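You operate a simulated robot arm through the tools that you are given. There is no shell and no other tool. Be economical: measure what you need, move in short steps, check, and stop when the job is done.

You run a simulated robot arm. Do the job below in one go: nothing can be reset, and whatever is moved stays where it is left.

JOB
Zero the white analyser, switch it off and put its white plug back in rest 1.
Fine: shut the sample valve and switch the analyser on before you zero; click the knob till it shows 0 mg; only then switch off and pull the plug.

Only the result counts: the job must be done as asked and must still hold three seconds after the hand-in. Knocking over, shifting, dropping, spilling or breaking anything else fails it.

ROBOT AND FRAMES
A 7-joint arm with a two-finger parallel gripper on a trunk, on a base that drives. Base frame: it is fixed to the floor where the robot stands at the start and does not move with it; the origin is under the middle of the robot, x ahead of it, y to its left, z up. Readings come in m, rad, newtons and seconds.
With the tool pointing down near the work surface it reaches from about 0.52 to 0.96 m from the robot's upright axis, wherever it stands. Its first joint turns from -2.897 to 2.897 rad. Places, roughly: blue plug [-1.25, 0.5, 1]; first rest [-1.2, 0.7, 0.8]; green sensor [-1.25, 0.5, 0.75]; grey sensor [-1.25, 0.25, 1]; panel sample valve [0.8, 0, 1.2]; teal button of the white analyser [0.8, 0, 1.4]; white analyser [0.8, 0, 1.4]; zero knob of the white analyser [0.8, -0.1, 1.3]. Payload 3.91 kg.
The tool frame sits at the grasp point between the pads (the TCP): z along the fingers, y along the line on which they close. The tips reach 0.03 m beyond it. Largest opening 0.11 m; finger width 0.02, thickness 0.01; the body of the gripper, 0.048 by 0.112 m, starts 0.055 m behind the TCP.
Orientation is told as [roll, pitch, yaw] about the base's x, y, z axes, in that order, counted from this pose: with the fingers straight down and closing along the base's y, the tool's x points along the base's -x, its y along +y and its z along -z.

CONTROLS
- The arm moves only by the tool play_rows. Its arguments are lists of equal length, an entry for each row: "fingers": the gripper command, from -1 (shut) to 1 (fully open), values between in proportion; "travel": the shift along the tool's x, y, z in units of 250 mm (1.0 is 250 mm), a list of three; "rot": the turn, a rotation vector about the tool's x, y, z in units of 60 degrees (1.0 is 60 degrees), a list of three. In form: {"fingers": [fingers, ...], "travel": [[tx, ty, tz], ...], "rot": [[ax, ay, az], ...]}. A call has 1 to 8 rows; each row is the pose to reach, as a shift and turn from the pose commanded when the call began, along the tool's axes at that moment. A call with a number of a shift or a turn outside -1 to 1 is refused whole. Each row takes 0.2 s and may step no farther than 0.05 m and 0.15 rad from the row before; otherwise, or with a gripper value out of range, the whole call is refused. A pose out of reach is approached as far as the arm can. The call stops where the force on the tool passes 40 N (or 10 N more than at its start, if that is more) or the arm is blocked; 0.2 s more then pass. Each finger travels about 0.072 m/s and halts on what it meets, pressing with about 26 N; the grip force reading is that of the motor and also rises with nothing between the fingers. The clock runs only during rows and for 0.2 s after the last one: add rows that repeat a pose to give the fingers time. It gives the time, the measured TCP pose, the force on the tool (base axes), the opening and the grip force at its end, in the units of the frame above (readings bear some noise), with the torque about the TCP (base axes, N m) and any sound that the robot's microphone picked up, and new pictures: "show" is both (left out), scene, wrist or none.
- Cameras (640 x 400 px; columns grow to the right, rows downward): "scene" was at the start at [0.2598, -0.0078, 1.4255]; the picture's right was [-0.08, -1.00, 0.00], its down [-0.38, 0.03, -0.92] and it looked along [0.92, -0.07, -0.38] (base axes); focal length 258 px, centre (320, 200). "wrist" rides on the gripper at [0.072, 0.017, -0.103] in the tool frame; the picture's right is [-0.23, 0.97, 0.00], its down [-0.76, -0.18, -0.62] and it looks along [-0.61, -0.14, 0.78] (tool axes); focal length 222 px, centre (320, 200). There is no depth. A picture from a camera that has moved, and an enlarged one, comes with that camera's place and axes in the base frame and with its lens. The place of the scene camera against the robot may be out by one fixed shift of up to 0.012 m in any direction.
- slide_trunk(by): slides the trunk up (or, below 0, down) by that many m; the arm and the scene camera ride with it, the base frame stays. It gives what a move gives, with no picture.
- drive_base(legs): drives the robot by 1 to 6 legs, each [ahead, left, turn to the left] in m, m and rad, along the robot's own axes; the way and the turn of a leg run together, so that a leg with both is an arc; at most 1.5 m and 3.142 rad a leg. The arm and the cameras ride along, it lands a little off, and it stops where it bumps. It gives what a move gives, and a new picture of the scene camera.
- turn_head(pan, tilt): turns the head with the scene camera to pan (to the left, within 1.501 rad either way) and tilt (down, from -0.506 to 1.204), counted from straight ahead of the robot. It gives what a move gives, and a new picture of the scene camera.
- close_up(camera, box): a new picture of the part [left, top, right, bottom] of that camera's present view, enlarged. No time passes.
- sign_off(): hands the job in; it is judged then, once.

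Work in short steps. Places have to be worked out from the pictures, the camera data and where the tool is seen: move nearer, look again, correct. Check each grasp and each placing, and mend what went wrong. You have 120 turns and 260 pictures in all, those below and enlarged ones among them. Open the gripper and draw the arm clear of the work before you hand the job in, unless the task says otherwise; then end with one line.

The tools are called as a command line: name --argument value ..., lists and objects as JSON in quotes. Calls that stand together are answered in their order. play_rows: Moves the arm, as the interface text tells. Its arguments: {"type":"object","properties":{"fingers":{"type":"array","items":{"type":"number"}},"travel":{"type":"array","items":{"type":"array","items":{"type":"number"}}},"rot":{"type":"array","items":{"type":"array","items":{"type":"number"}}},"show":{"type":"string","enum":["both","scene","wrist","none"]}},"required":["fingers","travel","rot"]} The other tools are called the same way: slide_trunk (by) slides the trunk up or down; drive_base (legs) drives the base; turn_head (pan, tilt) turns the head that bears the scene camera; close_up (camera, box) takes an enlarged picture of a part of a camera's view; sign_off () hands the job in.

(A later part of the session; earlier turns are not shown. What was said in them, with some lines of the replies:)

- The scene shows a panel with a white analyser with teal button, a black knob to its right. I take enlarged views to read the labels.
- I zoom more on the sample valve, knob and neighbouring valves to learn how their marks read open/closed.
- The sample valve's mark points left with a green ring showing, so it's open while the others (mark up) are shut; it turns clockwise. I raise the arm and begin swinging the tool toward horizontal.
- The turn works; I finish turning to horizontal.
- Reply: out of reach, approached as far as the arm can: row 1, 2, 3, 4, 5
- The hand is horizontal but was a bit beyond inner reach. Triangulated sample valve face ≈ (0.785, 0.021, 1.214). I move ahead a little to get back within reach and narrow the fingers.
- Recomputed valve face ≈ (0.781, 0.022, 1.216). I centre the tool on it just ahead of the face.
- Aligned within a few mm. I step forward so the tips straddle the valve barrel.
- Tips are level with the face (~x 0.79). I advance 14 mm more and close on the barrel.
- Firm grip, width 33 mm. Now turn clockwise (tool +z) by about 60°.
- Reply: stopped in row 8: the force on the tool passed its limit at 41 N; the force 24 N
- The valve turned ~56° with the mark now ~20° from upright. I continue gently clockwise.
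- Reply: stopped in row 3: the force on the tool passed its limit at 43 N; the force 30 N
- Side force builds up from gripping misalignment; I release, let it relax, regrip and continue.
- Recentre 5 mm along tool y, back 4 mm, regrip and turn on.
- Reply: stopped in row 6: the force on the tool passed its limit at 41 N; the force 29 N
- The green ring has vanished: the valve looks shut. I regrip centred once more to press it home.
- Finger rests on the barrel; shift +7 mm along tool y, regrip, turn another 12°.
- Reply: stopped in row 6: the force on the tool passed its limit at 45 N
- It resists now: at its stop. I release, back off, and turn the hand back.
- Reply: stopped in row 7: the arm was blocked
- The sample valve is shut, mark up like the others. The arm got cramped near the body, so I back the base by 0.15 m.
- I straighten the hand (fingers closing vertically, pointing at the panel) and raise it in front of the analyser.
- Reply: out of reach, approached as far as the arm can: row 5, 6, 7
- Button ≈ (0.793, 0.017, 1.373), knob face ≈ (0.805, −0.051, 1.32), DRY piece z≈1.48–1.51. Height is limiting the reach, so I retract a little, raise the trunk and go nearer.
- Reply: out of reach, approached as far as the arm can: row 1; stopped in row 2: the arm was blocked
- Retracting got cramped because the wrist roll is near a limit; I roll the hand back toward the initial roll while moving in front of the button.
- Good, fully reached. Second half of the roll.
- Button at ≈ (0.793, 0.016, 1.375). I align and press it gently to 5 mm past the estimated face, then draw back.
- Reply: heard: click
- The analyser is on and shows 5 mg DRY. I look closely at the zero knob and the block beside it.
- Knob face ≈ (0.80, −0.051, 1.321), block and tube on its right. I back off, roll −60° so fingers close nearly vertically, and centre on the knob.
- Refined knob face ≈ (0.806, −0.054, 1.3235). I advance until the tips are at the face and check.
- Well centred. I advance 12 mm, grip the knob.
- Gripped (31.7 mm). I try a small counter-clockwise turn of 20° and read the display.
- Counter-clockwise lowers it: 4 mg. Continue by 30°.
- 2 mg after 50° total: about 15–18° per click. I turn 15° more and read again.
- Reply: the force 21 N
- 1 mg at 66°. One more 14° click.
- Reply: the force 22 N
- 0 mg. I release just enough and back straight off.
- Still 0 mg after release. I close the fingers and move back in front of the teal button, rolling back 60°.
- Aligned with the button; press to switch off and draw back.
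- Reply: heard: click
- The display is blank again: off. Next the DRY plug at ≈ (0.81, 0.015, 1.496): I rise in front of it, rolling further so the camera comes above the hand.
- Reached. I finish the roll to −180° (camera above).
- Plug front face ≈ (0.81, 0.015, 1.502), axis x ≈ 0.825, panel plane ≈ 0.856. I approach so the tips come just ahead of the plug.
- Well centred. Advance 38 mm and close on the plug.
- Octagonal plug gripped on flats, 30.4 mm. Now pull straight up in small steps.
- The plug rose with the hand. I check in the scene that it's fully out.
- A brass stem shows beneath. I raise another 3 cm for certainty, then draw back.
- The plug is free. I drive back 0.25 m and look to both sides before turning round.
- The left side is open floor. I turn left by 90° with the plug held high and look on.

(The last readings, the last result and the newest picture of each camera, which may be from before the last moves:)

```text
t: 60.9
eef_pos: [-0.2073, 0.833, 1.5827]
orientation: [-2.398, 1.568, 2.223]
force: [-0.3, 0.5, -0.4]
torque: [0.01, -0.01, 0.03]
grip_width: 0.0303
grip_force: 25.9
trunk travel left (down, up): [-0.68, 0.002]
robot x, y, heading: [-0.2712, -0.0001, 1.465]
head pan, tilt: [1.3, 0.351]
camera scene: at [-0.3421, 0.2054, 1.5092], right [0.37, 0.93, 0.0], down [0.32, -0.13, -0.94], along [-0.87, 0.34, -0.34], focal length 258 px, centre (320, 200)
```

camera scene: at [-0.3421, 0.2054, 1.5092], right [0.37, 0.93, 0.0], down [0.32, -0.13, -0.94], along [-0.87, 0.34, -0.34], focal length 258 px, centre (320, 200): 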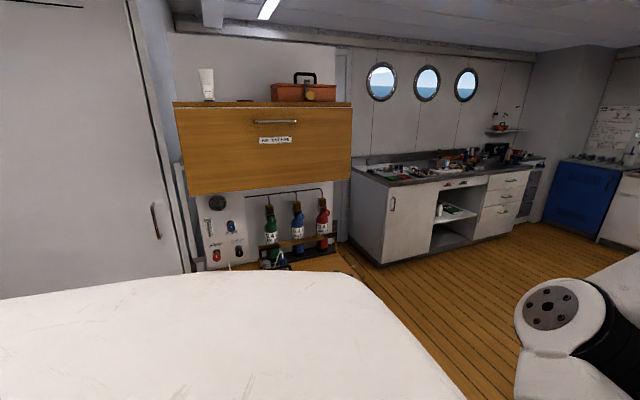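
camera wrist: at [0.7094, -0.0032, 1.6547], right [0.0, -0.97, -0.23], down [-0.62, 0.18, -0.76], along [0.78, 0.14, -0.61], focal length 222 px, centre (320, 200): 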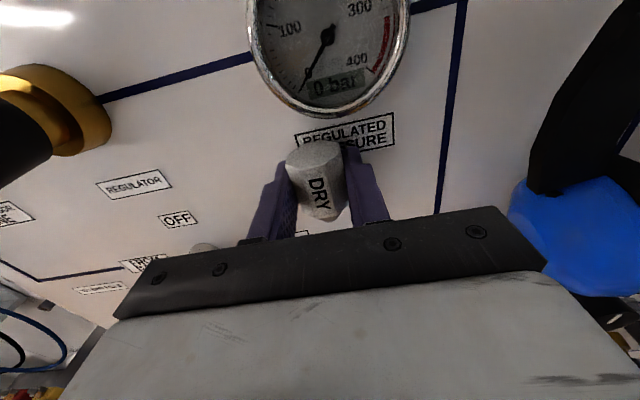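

I zoom into the bay under the wooden cabinet where the rests should be.

close_up --camera "scene" --box '[180, 170, 360, 283]'

close_up --camera "scene" --box '[170, 90, 360, 200]'

```text
3.54 times, centred on (270, 226) of scene
camera zoom: at [-0.3421, 0.2054, 1.5092], right [0.37, 0.93, 0.0], down [0.32, -0.13, -0.94], along [-0.87, 0.34, -0.34], focal length 913 px, centre (497, 106)
```

zoom: 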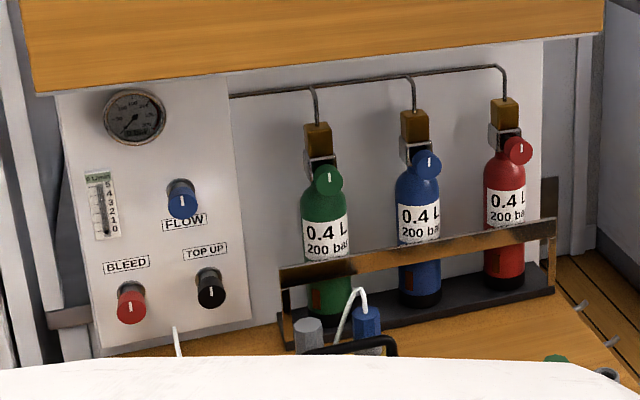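

```text
3.37 times, centred on (265, 145) of scene
camera zoom: at [-0.3421, 0.2054, 1.5092], right [0.37, 0.93, 0.0], down [0.32, -0.13, -0.94], along [-0.87, 0.34, -0.34], focal length 868 px, centre (505, 385)
```

zoom: 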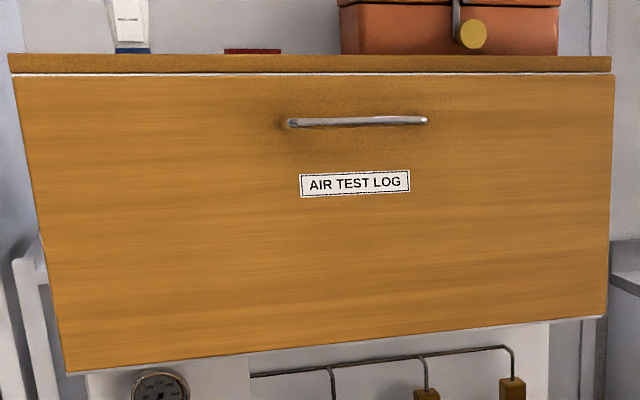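

The bench lies under the cabinet. I first tuck the arm nearer and lower.

play_rows --fingers '[-1, -1, -1, -1, -1, -1, -1]' --travel '[[-0.1, 0, -0.1], [-0.2, 0, -0.2], [-0.3, 0, -0.3], [-0.4, 0, -0.4], [-0.5, 0, -0.5], [-0.6, 0, -0.6], [-0.7, 0, -0.7]]' --rot '[[0, 0, 0], [0, 0, 0], [0, 0, 0], [0, 0, 0], [0, 0, 0], [0, 0, 0], [0, 0, 0]]'

```text
t: 62.5
eef_pos: [-0.2224, 0.656, 1.4054]
orientation: [-2.97, 1.568, 1.651]
force: [-0.3, 0.5, 0.0]
torque: [0.01, -0.01, 0.03]
grip_width: 0.0301
grip_force: 25.9
trunk travel left (down, up): [-0.68, 0.002]
robot x, y, heading: [-0.2699, 0.0049, 1.468]
head pan, tilt: [1.3, 0.351]
camera scene: at [-0.3422, 0.2051, 1.5093], right [0.37, 0.93, 0.0], down [0.32, -0.13, -0.94], along [-0.87, 0.34, -0.34], focal length 258 px, centre (320, 200)
camera wrist: at [-0.215, 0.5521, 1.4773], right [0.97, -0.09, -0.23], down [-0.23, -0.6, -0.76], along [-0.07, 0.79, -0.61], focal length 222 px, centre (320, 200)
```

scene: 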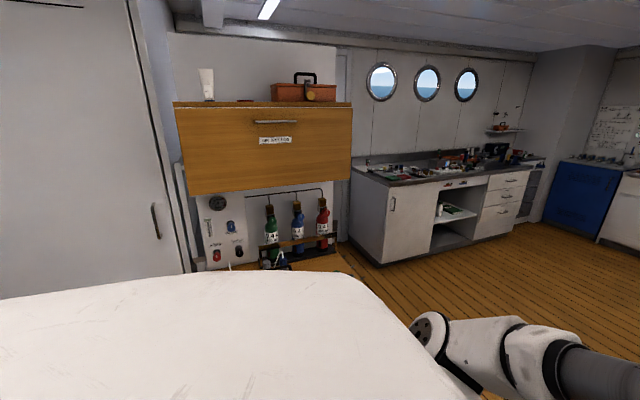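
wrist: 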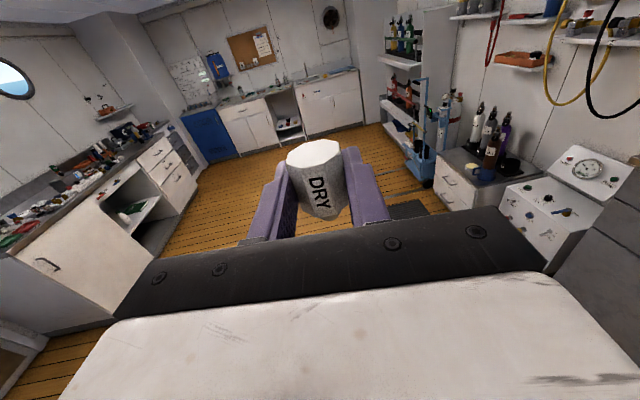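

I drive ahead 0.4 m (toward +y) and turn left to face the bench.

drive_base --legs '[[0.4, 0, 0], [0, 0, 1.67]]'

turn_head --pan 0 --tilt 0.55

```text
t: 69.2
eef_pos: [-0.8877, 0.3577, 1.4044]
orientation: [-2.472, 1.568, -2.443]
force: [-0.2, -0.1, -0.4]
torque: [-0.05, 0.02, 0.0]
grip_width: 0.0305
grip_force: 26.0
trunk travel left (down, up): [-0.68, 0.002]
robot x, y, heading: [-0.2334, 0.3902, -3.12]
head pan, tilt: [1.3, 0.351]
camera scene: at [-0.4283, 0.2965, 1.5092], right [-0.97, 0.25, 0.0], down [0.08, 0.33, -0.94], along [-0.23, -0.91, -0.34], focal length 258 px, centre (320, 200)
```

scene: 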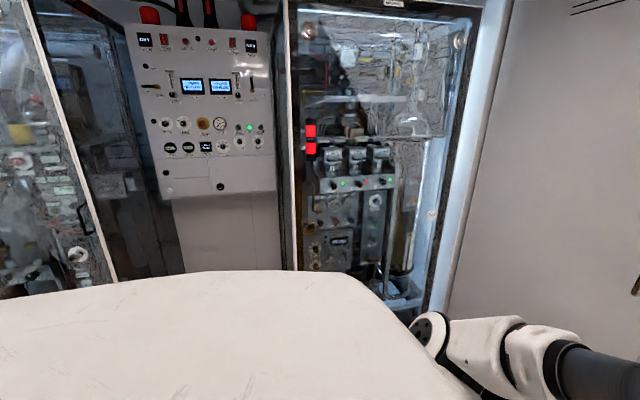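

```text
t: 70.6
eef_pos: [-0.8884, 0.3584, 1.404]
orientation: [-2.41, 1.569, -2.381]
force: [0.8, 0.5, -0.6]
torque: [0.01, -0.02, 0.0]
grip_width: 0.0301
grip_force: 25.9
trunk travel left (down, up): [-0.68, 0.002]
robot x, y, heading: [-0.234, 0.3914, -3.121]
head pan, tilt: [0.0, 0.55]
camera scene: at [-0.4951, 0.3849, 1.491], right [-0.02, 1.0, 0.0], down [0.52, 0.01, -0.85], along [-0.85, -0.02, -0.52], focal length 258 px, centre (320, 200)
```

scene: 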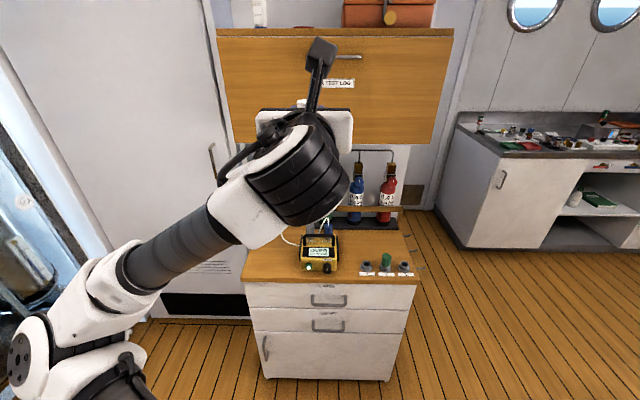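

I see a bench with a yellow unit and three labelled rests. Zoom in.

close_up --camera "scene" --box '[340, 240, 430, 290]'

close_up --camera "scene" --box '[230, 190, 430, 310]'

```text
7.11 times, centred on (385, 265) of scene
camera zoom: at [-0.4951, 0.3849, 1.491], right [-0.02, 1.0, 0.0], down [0.52, 0.01, -0.85], along [-0.85, -0.02, -0.52], focal length 1833 px, centre (-142, -262)
```

zoom: 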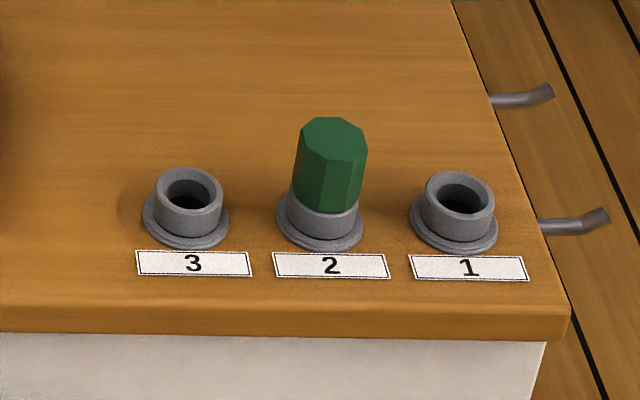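

```text
3.20 times, centred on (330, 250) of scene
camera zoom: at [-0.4951, 0.3849, 1.491], right [-0.02, 1.0, 0.0], down [0.52, 0.01, -0.85], along [-0.85, -0.02, -0.52], focal length 825 px, centre (288, 40)
```

zoom: 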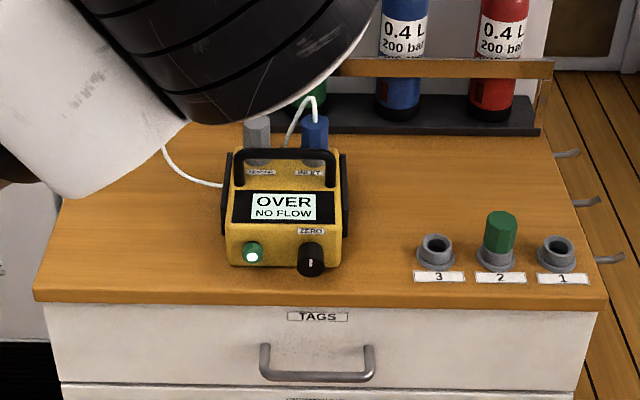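

Rest 1 is the rightmost socket, vertical, ≈ (−1.18, 0.68, 0.8). I lower the trunk by 0.3 m and look again.

slide_trunk --by -0.35

close_up --camera "scene" --box '[0, 0, 640, 400]'

```text
t: 74.1
eef_pos: [-0.8884, 0.3571, 1.0551]
orientation: [-2.424, 1.569, -2.393]
force: [-0.1, -0.7, -0.9]
torque: [0.0, -0.01, 0.0]
grip_width: 0.03
grip_force: 26.2
trunk travel left (down, up): [-0.33, 0.352]
robot x, y, heading: [-0.2364, 0.3915, -3.123]
head pan, tilt: [0.0, 0.55]
```

```text
1.00 times, centred on (320, 200) of scene (not enlarged: the box is as wide or as high as the picture)
camera zoom: at [-0.495, 0.385, 1.141], right [-0.02, 1.0, 0.0], down [0.52, 0.01, -0.85], along [-0.85, -0.02, -0.52], focal length 258 px, centre (320, 200)
```

zoom: 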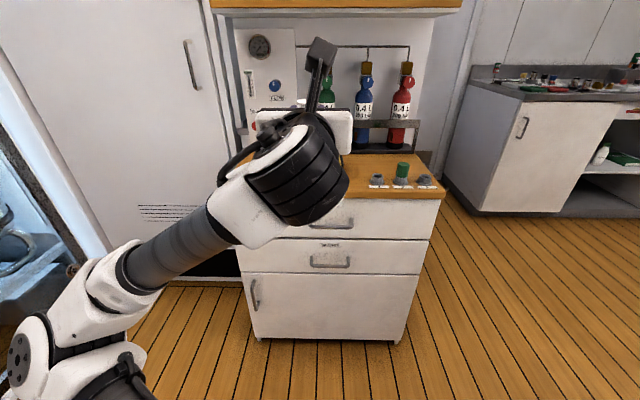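

Zoom on the rests from this height to triangulate.

close_up --camera "scene" --box '[350, 140, 450, 200]'

```text
6.40 times, centred on (400, 170) of scene
camera zoom: at [-0.495, 0.385, 1.141], right [-0.02, 1.0, 0.0], down [0.52, 0.01, -0.85], along [-0.85, -0.02, -0.52], focal length 1650 px, centre (-192, 392)
```

zoom: 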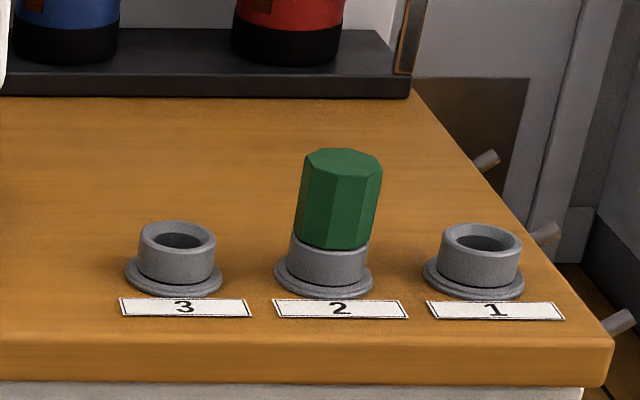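

Rest 1 rim ≈ (−1.174, 0.676, 0.81). I drive 0.12 m ahead and 0.32 m to the right so the hand lines up with it.

drive_base --legs '[[0, -0.32, 0], [0.1, 0, -0.02]]'

close_up --camera "wrist" --box '[0, 0, 640, 400]'

```text
t: 77.8
eef_pos: [-0.9965, 0.6843, 1.0557]
orientation: [-2.397, 1.569, -2.39]
force: [0.6, -0.5, -0.3]
torque: [0.04, -0.02, 0.01]
grip_width: 0.0303
grip_force: 25.8
trunk travel left (down, up): [-0.33, 0.352]
robot x, y, heading: [-0.3429, 0.7046, 3.134]
head pan, tilt: [0.0, 0.55]
camera scene: at [-0.6028, 0.7038, 1.141], right [0.0, 1.0, 0.0], down [0.52, 0.0, -0.85], along [-0.85, 0.0, -0.52], focal length 258 px, centre (320, 200)
```

scene: 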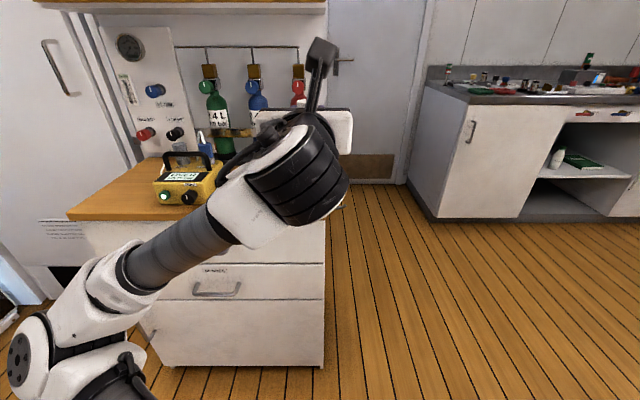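

```text
1.00 times, centred on (320, 200) of wrist (not enlarged: the box is as wide or as high as the picture)
camera zoom: at [-0.8935, 0.7031, 1.1275], right [-0.01, 0.97, -0.23], down [0.62, -0.17, -0.76], along [-0.78, -0.15, -0.61], focal length 222 px, centre (320, 200)
```

zoom: 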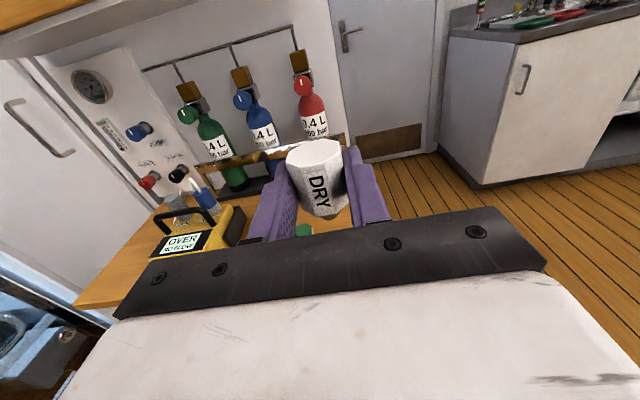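

The hand hides rest 1, so I shift it left and lower to let the wrist camera see the rest past the plug.

play_rows --fingers '[-1, -1, -1, -1, -1, -1]' --travel '[[-0.1, -0.1, 0], [-0.2, -0.2, 0], [-0.3, -0.31, 0], [-0.4, -0.42, 0], [-0.5, -0.52, 0], [-0.5, -0.52, 0]]' --rot '[[0, 0, 0], [0, 0, 0], [0, 0, 0], [0, 0, 0], [0, 0, 0], [0, 0, 0]]'

```text
t: 79.2
eef_pos: [-0.994, 0.5537, 0.93]
orientation: [-2.438, 1.569, -2.429]
force: [0.9, -0.2, -0.7]
torque: [-0.02, -0.01, 0.0]
grip_width: 0.0301
grip_force: 26.2
trunk travel left (down, up): [-0.33, 0.352]
robot x, y, heading: [-0.3392, 0.7015, 3.136]
head pan, tilt: [0.0, 0.55]
camera scene: at [-0.6028, 0.7038, 1.141], right [0.0, 1.0, 0.0], down [0.52, 0.0, -0.85], along [-0.85, 0.0, -0.52], focal length 258 px, centre (320, 200)
camera wrist: at [-0.891, 0.5708, 1.0014], right [-0.01, 0.97, -0.23], down [0.62, -0.17, -0.76], along [-0.78, -0.15, -0.61], focal length 222 px, centre (320, 200)
```

scene: 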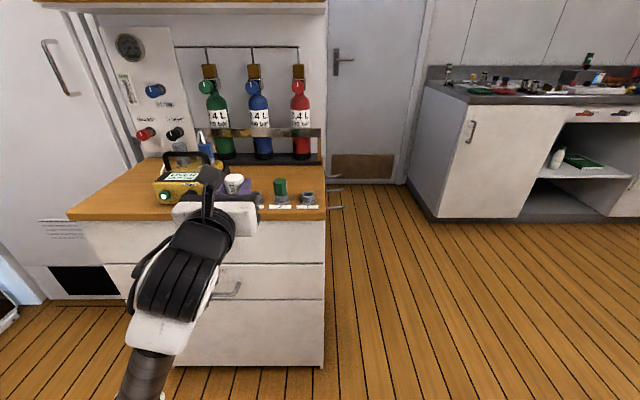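
wrist: 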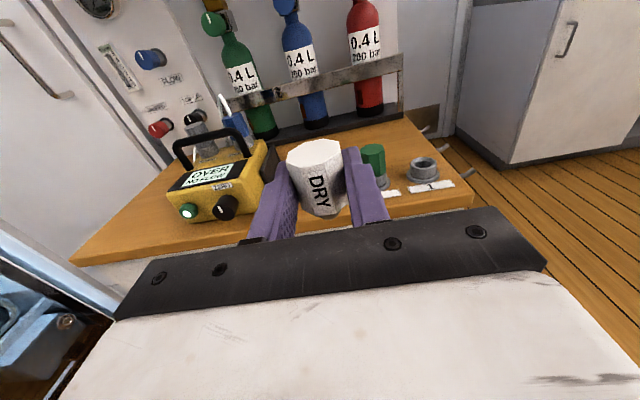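

Excellent view. Zoom wrist on rest 1, and the scene on plug and rest.

close_up --camera "wrist" --box '[340, 120, 500, 220]'

close_up --camera "scene" --box '[210, 160, 340, 240]'

close_up --camera "wrist" --box '[240, 120, 400, 220]'

```text
4.00 times, centred on (420, 170) of wrist
camera zoom: at [-0.891, 0.5708, 1.0014], right [-0.01, 0.97, -0.23], down [0.62, -0.17, -0.76], along [-0.78, -0.15, -0.61], focal length 888 px, centre (-80, 320)
```

zoom: 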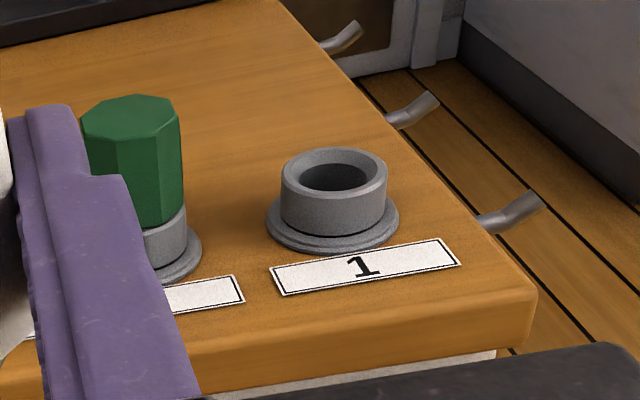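

```text
4.92 times, centred on (275, 200) of scene
camera zoom: at [-0.6028, 0.7038, 1.141], right [0.0, 1.0, 0.0], down [0.52, 0.0, -0.85], along [-0.85, 0.0, -0.52], focal length 1269 px, centre (542, 200)
```

zoom: 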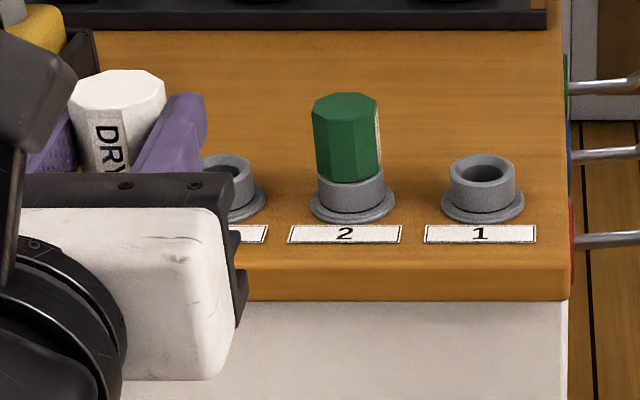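

```text
4.00 times, centred on (320, 170) of wrist
camera zoom: at [-0.891, 0.5708, 1.0014], right [-0.01, 0.97, -0.23], down [0.62, -0.17, -0.76], along [-0.78, -0.15, -0.61], focal length 888 px, centre (320, 320)
```

zoom: 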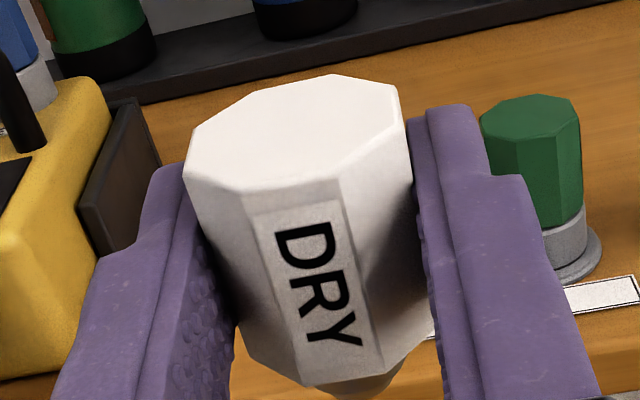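

Wrist ray puts the rim at y≈0.677, z≈0.812 for x=−1.1735. I lower 6 cm for a second bearing to fix x.

play_rows --fingers '[-1, -1, -1]' --travel '[[-0.14, -0.05, 0], [-0.26, -0.1, 0], [-0.26, -0.1, 0]]' --rot '[[0, 0, 0], [0, 0, 0], [0, 0, 0]]' --show "none"

close_up --camera "wrist" --box '[360, 100, 520, 200]'

close_up --camera "scene" --box '[190, 160, 340, 260]'

```text
t: 80.0
eef_pos: [-0.9961, 0.5303, 0.8663]
orientation: [-2.158, 1.569, -2.149]
force: [1.2, -0.5, 0.3]
torque: [0.02, 0.05, -0.01]
grip_width: 0.0298
grip_force: 26.1
trunk travel left (down, up): [-0.33, 0.352]
robot x, y, heading: [-0.3423, 0.704, 3.14]
head pan, tilt: [0.0, 0.55]
```

```text
4.00 times, centred on (440, 150) of wrist
camera zoom: at [-0.8927, 0.5471, 0.938], right [-0.01, 0.97, -0.23], down [0.62, -0.17, -0.76], along [-0.78, -0.15, -0.61], focal length 888 px, centre (-160, 400)
```

zoom: 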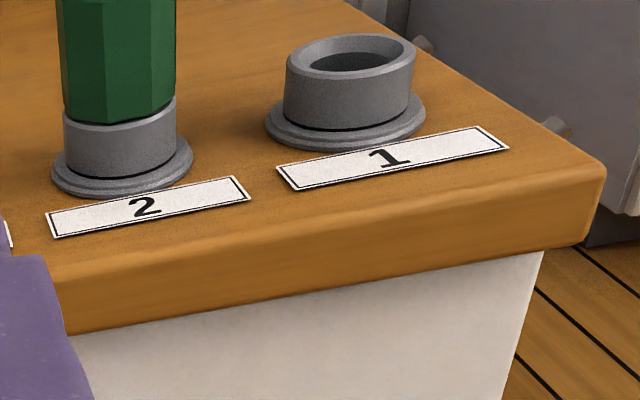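

```text
4.00 times, centred on (265, 210) of scene
camera zoom: at [-0.6028, 0.7038, 1.141], right [0.0, 1.0, 0.0], down [0.52, 0.0, -0.85], along [-0.85, 0.0, -0.52], focal length 1031 px, centre (540, 160)
```

zoom: 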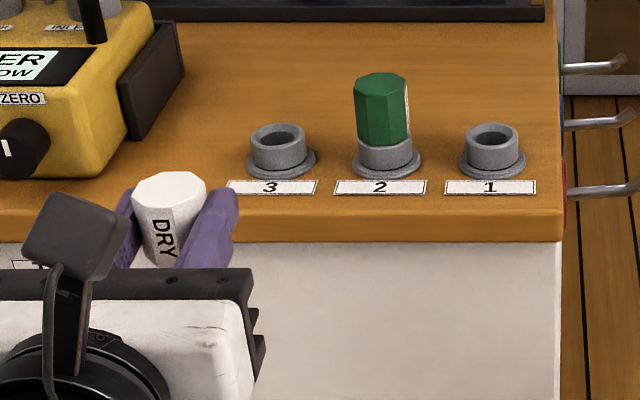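

Rest 1 rim ≈ (−1.164, 0.675, 0.817). I move the base 0.2 m to its right so the head camera can watch the insertion from the side.

drive_base --legs '[[0, -0.22, 0]]'

```text
t: 82.4
eef_pos: [-0.9948, 0.7448, 0.8662]
orientation: [-2.402, 1.569, -2.385]
force: [-0.6, -0.1, 0.1]
torque: [0.03, 0.0, -0.05]
grip_width: 0.03
grip_force: 26.1
trunk travel left (down, up): [-0.33, 0.352]
robot x, y, heading: [-0.3429, 0.9206, -3.14]
head pan, tilt: [0.0, 0.55]
camera scene: at [-0.6035, 0.9223, 1.141], right [-0.01, 1.0, 0.0], down [0.52, 0.0, -0.85], along [-0.85, -0.01, -0.52], focal length 258 px, centre (320, 200)
```

scene: 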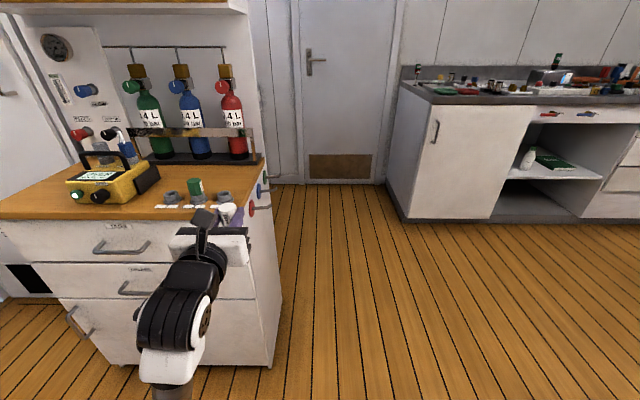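

Raise, line up with rest 1 and move over it, hovering about 6 cm above seated height.

play_rows --fingers '[-1, -1, -1, -1, -1, -1, -1]' --travel '[[0.12, -0.1, 0], [0.12, -0.2, 0.05], [0.12, -0.28, 0.17], [0.12, -0.28, 0.32], [0.12, -0.28, 0.47], [0.12, -0.28, 0.615], [0.12, -0.28, 0.615]]' --rot '[[0, 0, 0], [0, 0, 0], [0, 0, 0], [0, 0, 0], [0, 0, 0], [0, 0, 0], [0, 0, 0]]'

close_up --camera "scene" --box '[140, 150, 280, 240]'

```text
t: 84.0
eef_pos: [-1.1475, 0.6673, 0.8941]
orientation: [-2.343, 1.569, -2.325]
force: [-0.9, 0.7, -0.2]
torque: [0.01, -0.01, 0.02]
grip_width: 0.0298
grip_force: 25.6
trunk travel left (down, up): [-0.33, 0.352]
robot x, y, heading: [-0.3388, 0.9249, -3.13]
head pan, tilt: [0.0, 0.55]
camera scene: at [-0.6036, 0.9223, 1.141], right [-0.01, 1.0, 0.0], down [0.52, 0.0, -0.85], along [-0.85, -0.01, -0.52], focal length 258 px, centre (320, 200)
camera wrist: at [-1.0453, 0.6861, 0.9669], right [-0.02, 0.97, -0.23], down [0.63, -0.17, -0.76], along [-0.78, -0.16, -0.61], focal length 222 px, centre (320, 200)
```

scene: 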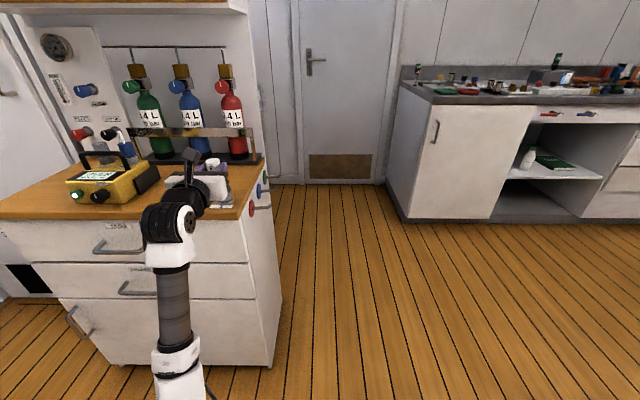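
wrist: 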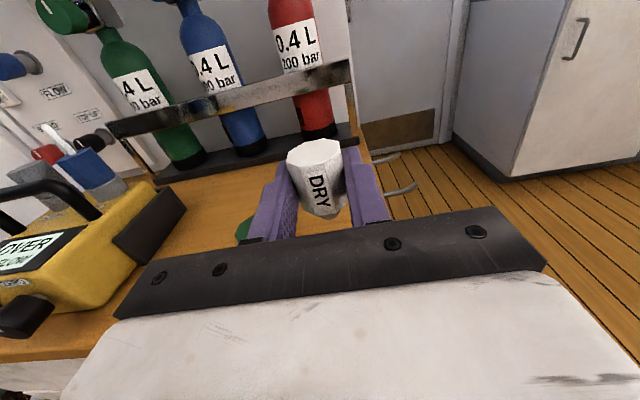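

```text
4.44 times, centred on (210, 195) of scene
camera zoom: at [-0.6036, 0.9223, 1.141], right [-0.01, 1.0, 0.0], down [0.52, 0.0, -0.85], along [-0.85, -0.01, -0.52], focal length 1146 px, centre (809, 222)
```

zoom: 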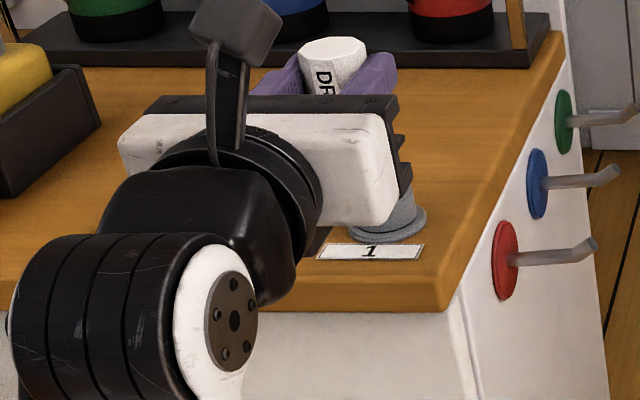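

I correct y by +7 mm and descend in small steps, watching the force.

play_rows --fingers '[-1, -1, -1, -1, -1]' --travel '[[0, 0.029, 0], [0, 0.029, 0], [-0.04, 0.029, 0], [-0.08, 0.029, 0], [-0.08, 0.029, 0]]' --rot '[[0, 0, 0], [0, 0, 0], [0, 0, 0], [0, 0, 0], [0, 0, 0]]' --show "none"

close_up --camera "scene" --box '[160, 150, 260, 220]'

close_up --camera "wrist" --box '[240, 120, 400, 250]'

```text
t: 85.2
eef_pos: [-1.1486, 0.6772, 0.8767]
orientation: [-2.278, 1.568, -2.262]
force: [0.2, -0.1, -0.6]
torque: [-0.02, -0.02, -0.01]
grip_width: 0.0299
grip_force: 25.9
trunk travel left (down, up): [-0.33, 0.352]
robot x, y, heading: [-0.3395, 0.9277, -3.135]
head pan, tilt: [0.0, 0.55]
```

```text
5.71 times, centred on (210, 185) of scene
camera zoom: at [-0.6035, 0.9223, 1.141], right [-0.01, 1.0, 0.0], down [0.52, 0.0, -0.85], along [-0.85, -0.01, -0.52], focal length 1473 px, centre (949, 286)
```

zoom: 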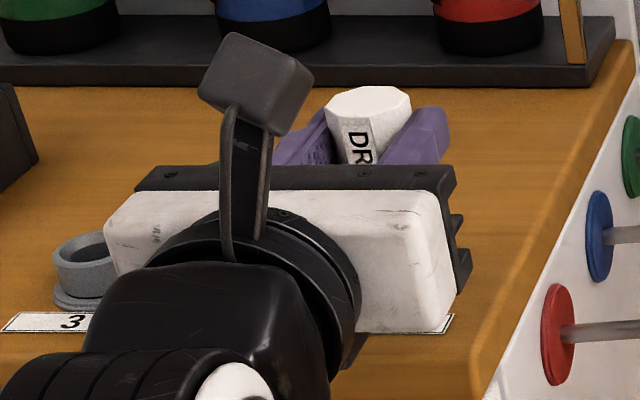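

```text
3.08 times, centred on (320, 185) of wrist
camera zoom: at [-1.0455, 0.6956, 0.9492], right [-0.02, 0.97, -0.23], down [0.63, -0.17, -0.76], along [-0.78, -0.16, -0.61], focal length 684 px, centre (320, 246)
```

zoom: 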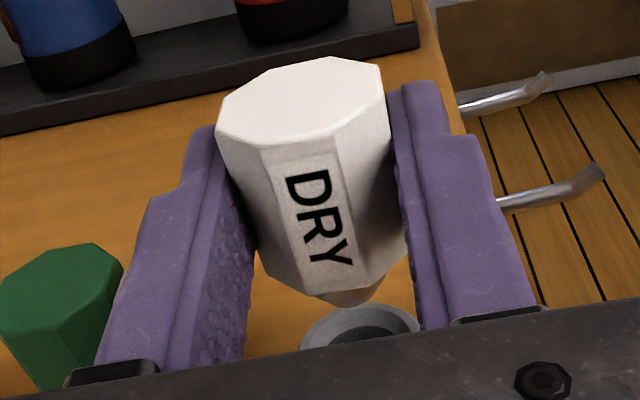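

The wrist camera sees stem and socket together. I shift −3 mm in y and lower 2 cm for a closer look.

play_rows --fingers '[-1, -1, -1, -1]' --travel '[[0, -0.012, 0], [-0.04, -0.012, 0], [-0.08, -0.012, 0], [-0.08, -0.012, 0]]' --rot '[[0, 0, 0], [0, 0, 0], [0, 0, 0], [0, 0, 0]]' --show "none"

close_up --camera "wrist" --box '[270, 150, 390, 230]'

close_up --camera "scene" --box '[160, 150, 260, 220]'

```text
t: 86.2
eef_pos: [-1.1484, 0.6754, 0.8554]
orientation: [-2.342, 1.569, -2.322]
force: [0.2, 0.0, -0.3]
torque: [-0.02, -0.01, 0.0]
grip_width: 0.0301
grip_force: 26.2
trunk travel left (down, up): [-0.33, 0.352]
robot x, y, heading: [-0.3414, 0.9235, -3.133]
head pan, tilt: [0.0, 0.55]
```

```text
5.00 times, centred on (330, 190) of wrist
camera zoom: at [-1.0456, 0.6936, 0.9283], right [-0.02, 0.97, -0.23], down [0.63, -0.17, -0.76], along [-0.78, -0.16, -0.61], focal length 1111 px, centre (270, 250)
```

zoom: 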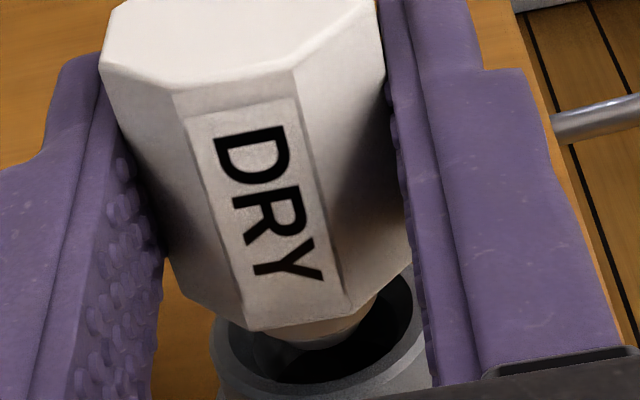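

```text
5.71 times, centred on (210, 185) of scene
camera zoom: at [-0.6035, 0.9223, 1.141], right [-0.01, 1.0, 0.0], down [0.52, 0.0, -0.85], along [-0.85, -0.01, -0.52], focal length 1473 px, centre (949, 286)
```

zoom: 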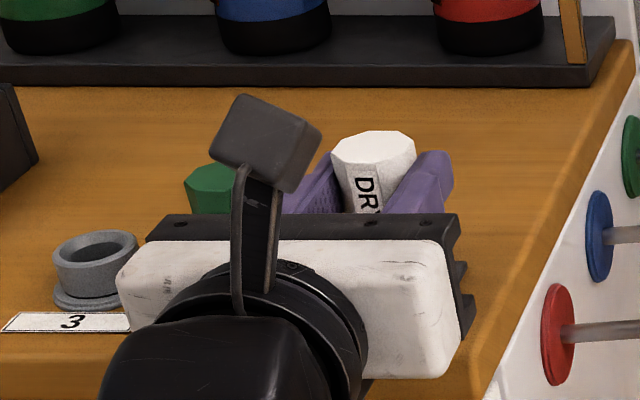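

Stem tip is at the rim level and inside the hole outline (hole ≈26 mm, stem ≈15 mm). I lower gently to seat it.

play_rows --fingers '[-1, -1, -1, -1, -1]' --travel '[[-0.016, -0.004, 0], [-0.032, -0.004, 0], [-0.048, -0.004, 0], [-0.06, -0.004, 0], [-0.06, -0.004, 0]]' --rot '[[0, 0, 0], [0, 0, 0], [0, 0, 0], [0, 0, 0], [0, 0, 0]]' --show "none"

close_up --camera "wrist" --box '[270, 150, 390, 230]'

```text
t: 87.4
eef_pos: [-1.1466, 0.6763, 0.8431]
orientation: [-2.646, 1.568, -2.631]
force: [-12.7, -0.2, 15.0]
torque: [-0.01, 0.48, 0.02]
grip_width: 0.0302
grip_force: 25.7
trunk travel left (down, up): [-0.33, 0.352]
robot x, y, heading: [-0.3424, 0.9228, -3.136]
head pan, tilt: [0.0, 0.55]
```

```text
5.00 times, centred on (330, 190) of wrist
camera zoom: at [-1.044, 0.6946, 0.9146], right [-0.02, 0.97, -0.23], down [0.62, -0.17, -0.76], along [-0.78, -0.16, -0.6], focal length 1111 px, centre (270, 250)
```

zoom: 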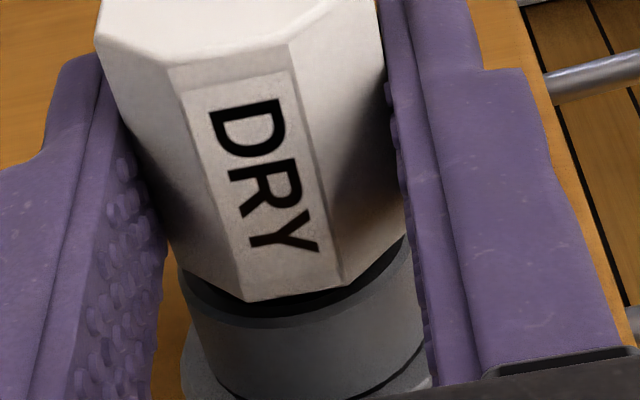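

Contact: the socket pushes the plug toward −x. I shift 3 mm that way and lower on.

play_rows --fingers '[-1, -1, -1, -1, -1]' --travel '[[0, 0, 0.012], [0, 0, 0.016], [-0.012, 0, 0.016], [-0.02, 0, 0.016], [-0.02, 0, 0.016]]' --rot '[[0, 0, 0], [0, 0, 0], [0, 0, 0], [0, 0, 0], [0, 0, 0]]' --show "none"

close_up --camera "wrist" --box '[270, 150, 390, 230]'

```text
t: 88.6
eef_pos: [-1.1524, 0.6753, 0.8377]
orientation: [-2.671, 1.566, -2.653]
force: [2.2, 0.7, 3.8]
torque: [-0.01, 0.01, -0.02]
grip_width: 0.0301
grip_force: 26.0
trunk travel left (down, up): [-0.33, 0.352]
robot x, y, heading: [-0.3403, 0.9265, -3.134]
head pan, tilt: [0.0, 0.55]
```

```text
5.00 times, centred on (330, 190) of wrist
camera zoom: at [-1.0483, 0.6934, 0.9097], right [-0.02, 0.97, -0.23], down [0.62, -0.17, -0.76], along [-0.78, -0.16, -0.6], focal length 1111 px, centre (270, 250)
```

zoom: 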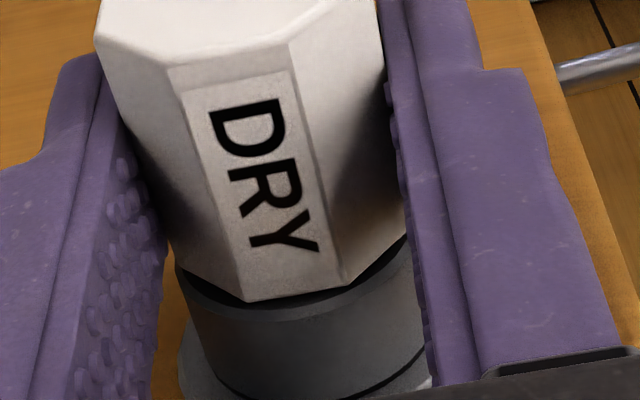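

Force relaxed and it sank. I lower further until it seats.

play_rows --fingers '[-1, -1, -1, -1]' --travel '[[-0.012, 0, 0], [-0.024, 0, 0], [-0.036, 0, 0], [-0.036, 0, 0]]' --rot '[[0, 0, 0], [0, 0, 0], [0, 0, 0], [0, 0, 0]]' --show "none"

close_up --camera "wrist" --box '[270, 150, 390, 230]'

close_up --camera "scene" --box '[160, 150, 260, 220]'

```text
t: 89.6
eef_pos: [-1.1497, 0.6757, 0.8314]
orientation: [-2.848, 1.565, -2.832]
force: [3.4, -0.8, 22.3]
torque: [0.18, 0.09, -0.02]
grip_width: 0.0302
grip_force: 26.6
trunk travel left (down, up): [-0.33, 0.352]
robot x, y, heading: [-0.3398, 0.9249, -3.13]
head pan, tilt: [0.0, 0.55]
```

```text
5.00 times, centred on (330, 190) of wrist
camera zoom: at [-1.0472, 0.6935, 0.9029], right [-0.02, 0.97, -0.23], down [0.62, -0.17, -0.77], along [-0.78, -0.16, -0.6], focal length 1111 px, centre (270, 250)
```

zoom: 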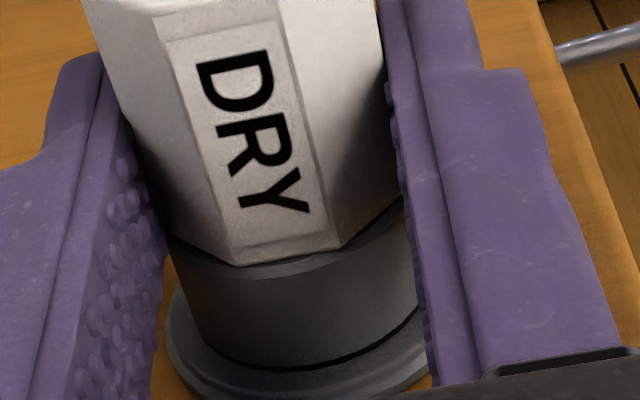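

```text
5.71 times, centred on (210, 185) of scene
camera zoom: at [-0.6015, 0.9229, 1.1417], right [-0.01, 1.0, 0.0], down [0.52, 0.0, -0.85], along [-0.85, -0.01, -0.52], focal length 1473 px, centre (949, 286)
```

zoom: 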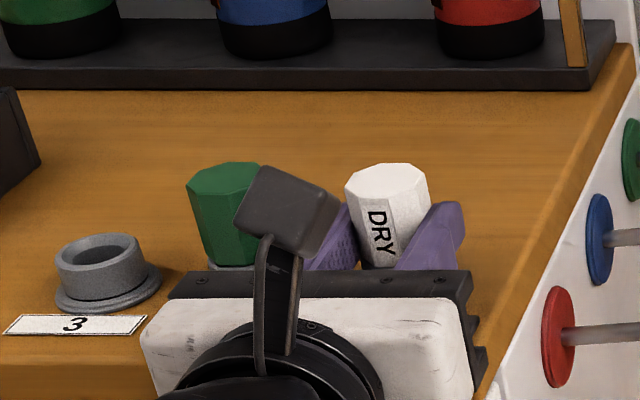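

Seated: the plug sits on the rim. I relieve the downward push, open moderately, then withdraw straight back.

play_rows --fingers '[-1, -0.1, -0.1, -0.1]' --travel '[[0.012, 0, 0], [0.016, 0, 0], [0.016, 0, 0], [0.016, 0, 0]]' --rot '[[0, 0, 0], [0, 0, 0], [0, 0, 0], [0, 0, 0]]' --show "wrist"

close_up --camera "wrist" --box '[250, 130, 410, 230]'

```text
t: 90.6
eef_pos: [-1.1521, 0.6758, 0.8305]
orientation: [-0.541, 1.57, -0.523]
force: [-0.1, 0.1, 0.8]
torque: [0.01, -0.02, 0.04]
grip_width: 0.0492
grip_force: 0.1
trunk travel left (down, up): [-0.33, 0.352]
robot x, y, heading: [-0.3425, 0.9242, -3.135]
head pan, tilt: [0.0, 0.55]
camera wrist: at [-1.0491, 0.6933, 0.9023], right [-0.02, 0.97, -0.23], down [0.63, -0.17, -0.76], along [-0.78, -0.16, -0.61], focal length 222 px, centre (320, 200)
```

wrist: 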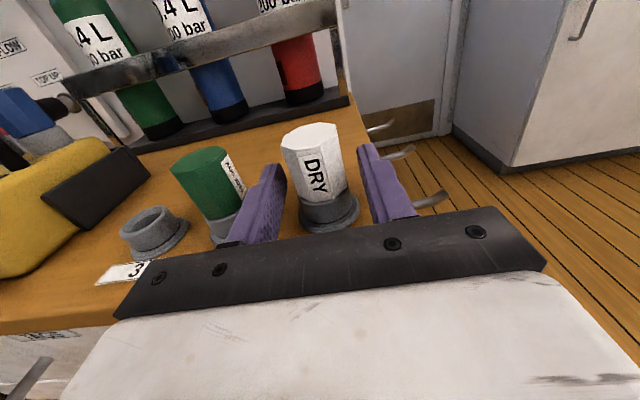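

```text
4.00 times, centred on (330, 180) of wrist
camera zoom: at [-1.0491, 0.6933, 0.9023], right [-0.02, 0.97, -0.23], down [0.63, -0.17, -0.76], along [-0.78, -0.16, -0.61], focal length 888 px, centre (280, 280)
```

zoom: 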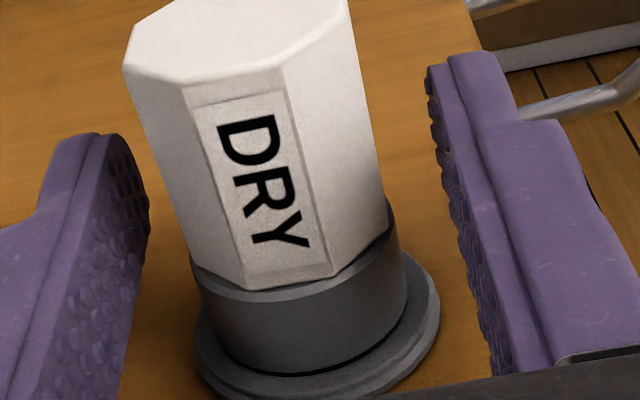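

Plug stands seated in rest 1. Withdraw straight back.

play_rows --fingers '[-0.1, -0.1, -0.1, -0.1, 0.5, 0.5]' --travel '[[0.01, 0, -0.12], [0.02, 0, -0.28], [0.03, 0, -0.44], [0.05, 0, -0.6], [0.05, 0, -0.6], [0.05, 0, -0.6]]' --rot '[[0, 0, 0], [0, 0, 0], [0, 0, 0], [0, 0, 0], [0, 0, 0], [0, 0, 0]]'

close_up --camera "wrist" --box '[240, 90, 400, 190]'

```text
t: 92.2
eef_pos: [-1.0085, 0.6956, 0.8559]
orientation: [-2.14, 1.528, -2.164]
force: [-0.4, -0.6, 0.0]
torque: [0.0, -0.01, 0.01]
grip_width: 0.0826
grip_force: 0.0
trunk travel left (down, up): [-0.33, 0.352]
robot x, y, heading: [-0.3382, 0.9277, -3.133]
head pan, tilt: [0.0, 0.55]
stopped in row 6: the arm was blocked; the commanded pose is now the measured one
camera scene: at [-0.6028, 0.9228, 1.1378], right [-0.01, 1.0, 0.0], down [0.52, 0.0, -0.85], along [-0.85, -0.01, -0.52], focal length 258 px, centre (320, 200)
camera wrist: at [-0.9035, 0.7121, 0.9259], right [0.02, 0.97, -0.26], down [0.6, -0.22, -0.77], along [-0.8, -0.14, -0.58], focal length 222 px, centre (320, 200)
```

scene: 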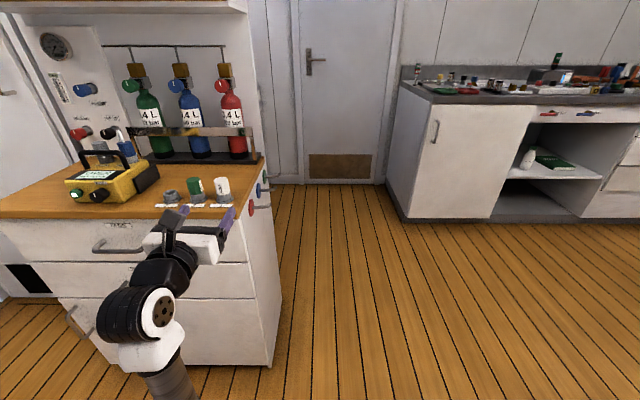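
wrist: 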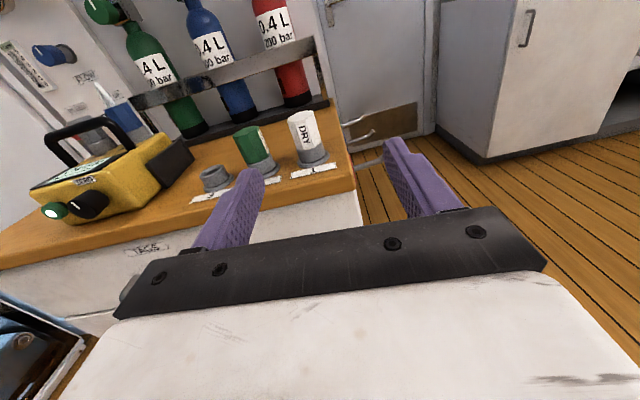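

```text
4.00 times, centred on (320, 140) of wrist
camera zoom: at [-0.9035, 0.7121, 0.9259], right [0.02, 0.97, -0.26], down [0.6, -0.22, -0.77], along [-0.8, -0.14, -0.58], focal length 888 px, centre (320, 440)
```

zoom: 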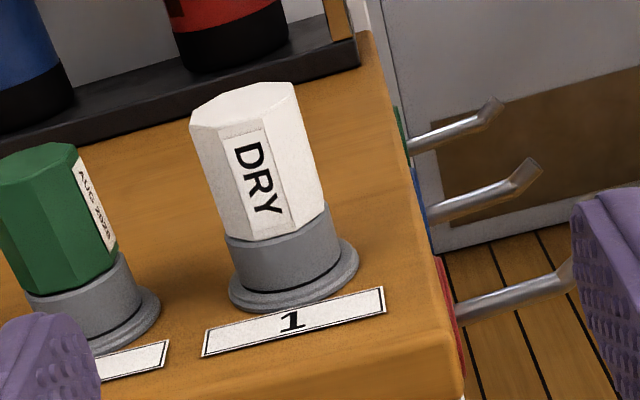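

Plug rests in rest 1 beside the label "1". I back the base away for full clearance.

drive_base --legs '[[-0.15, 0, 0]]'

close_up --camera "scene" --box '[140, 130, 280, 230]'

```text
t: 93.5
eef_pos: [-0.8633, 0.6954, 0.8571]
orientation: [-2.123, 1.536, -2.145]
force: [0.1, -0.3, -0.3]
torque: [-0.01, 0.02, 0.0]
grip_width: 0.0825
grip_force: 0.0
trunk travel left (down, up): [-0.33, 0.352]
robot x, y, heading: [-0.1942, 0.9235, -3.131]
head pan, tilt: [0.0, 0.55]
camera scene: at [-0.4569, 0.9232, 1.1408], right [-0.01, 1.0, 0.0], down [0.52, 0.0, -0.85], along [-0.85, -0.01, -0.52], focal length 258 px, centre (320, 200)
```

scene: 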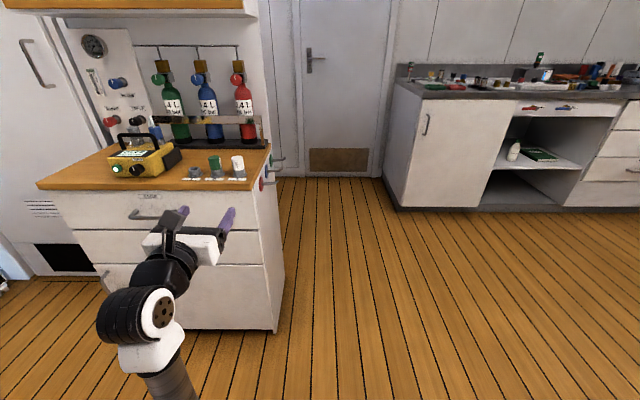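

```text
4.00 times, centred on (210, 180) of scene
camera zoom: at [-0.4569, 0.9232, 1.1408], right [-0.01, 1.0, 0.0], down [0.52, 0.0, -0.85], along [-0.85, -0.01, -0.52], focal length 1031 px, centre (760, 280)
```

zoom: 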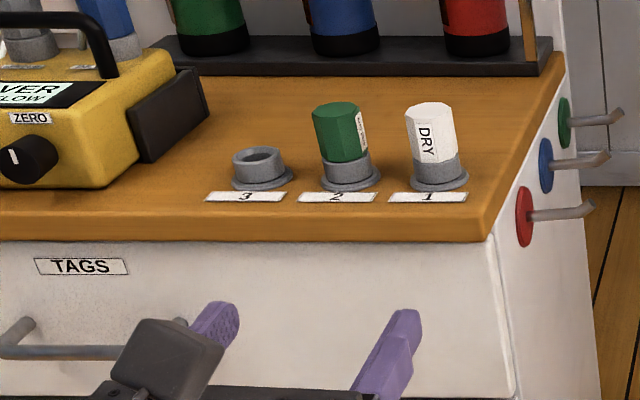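

The plug sits upright in rest 1, the analyser read 0 mg before it was switched off, and the sample valve is shut. I hand in.

sign_off

```text
The job is handed in.
```

I shut the sample valve, switched the white analyser on, zeroed it to 0 mg and switched it off. Its white DRY plug now stands seated in rest 1, with the gripper open and the arm drawn clear.
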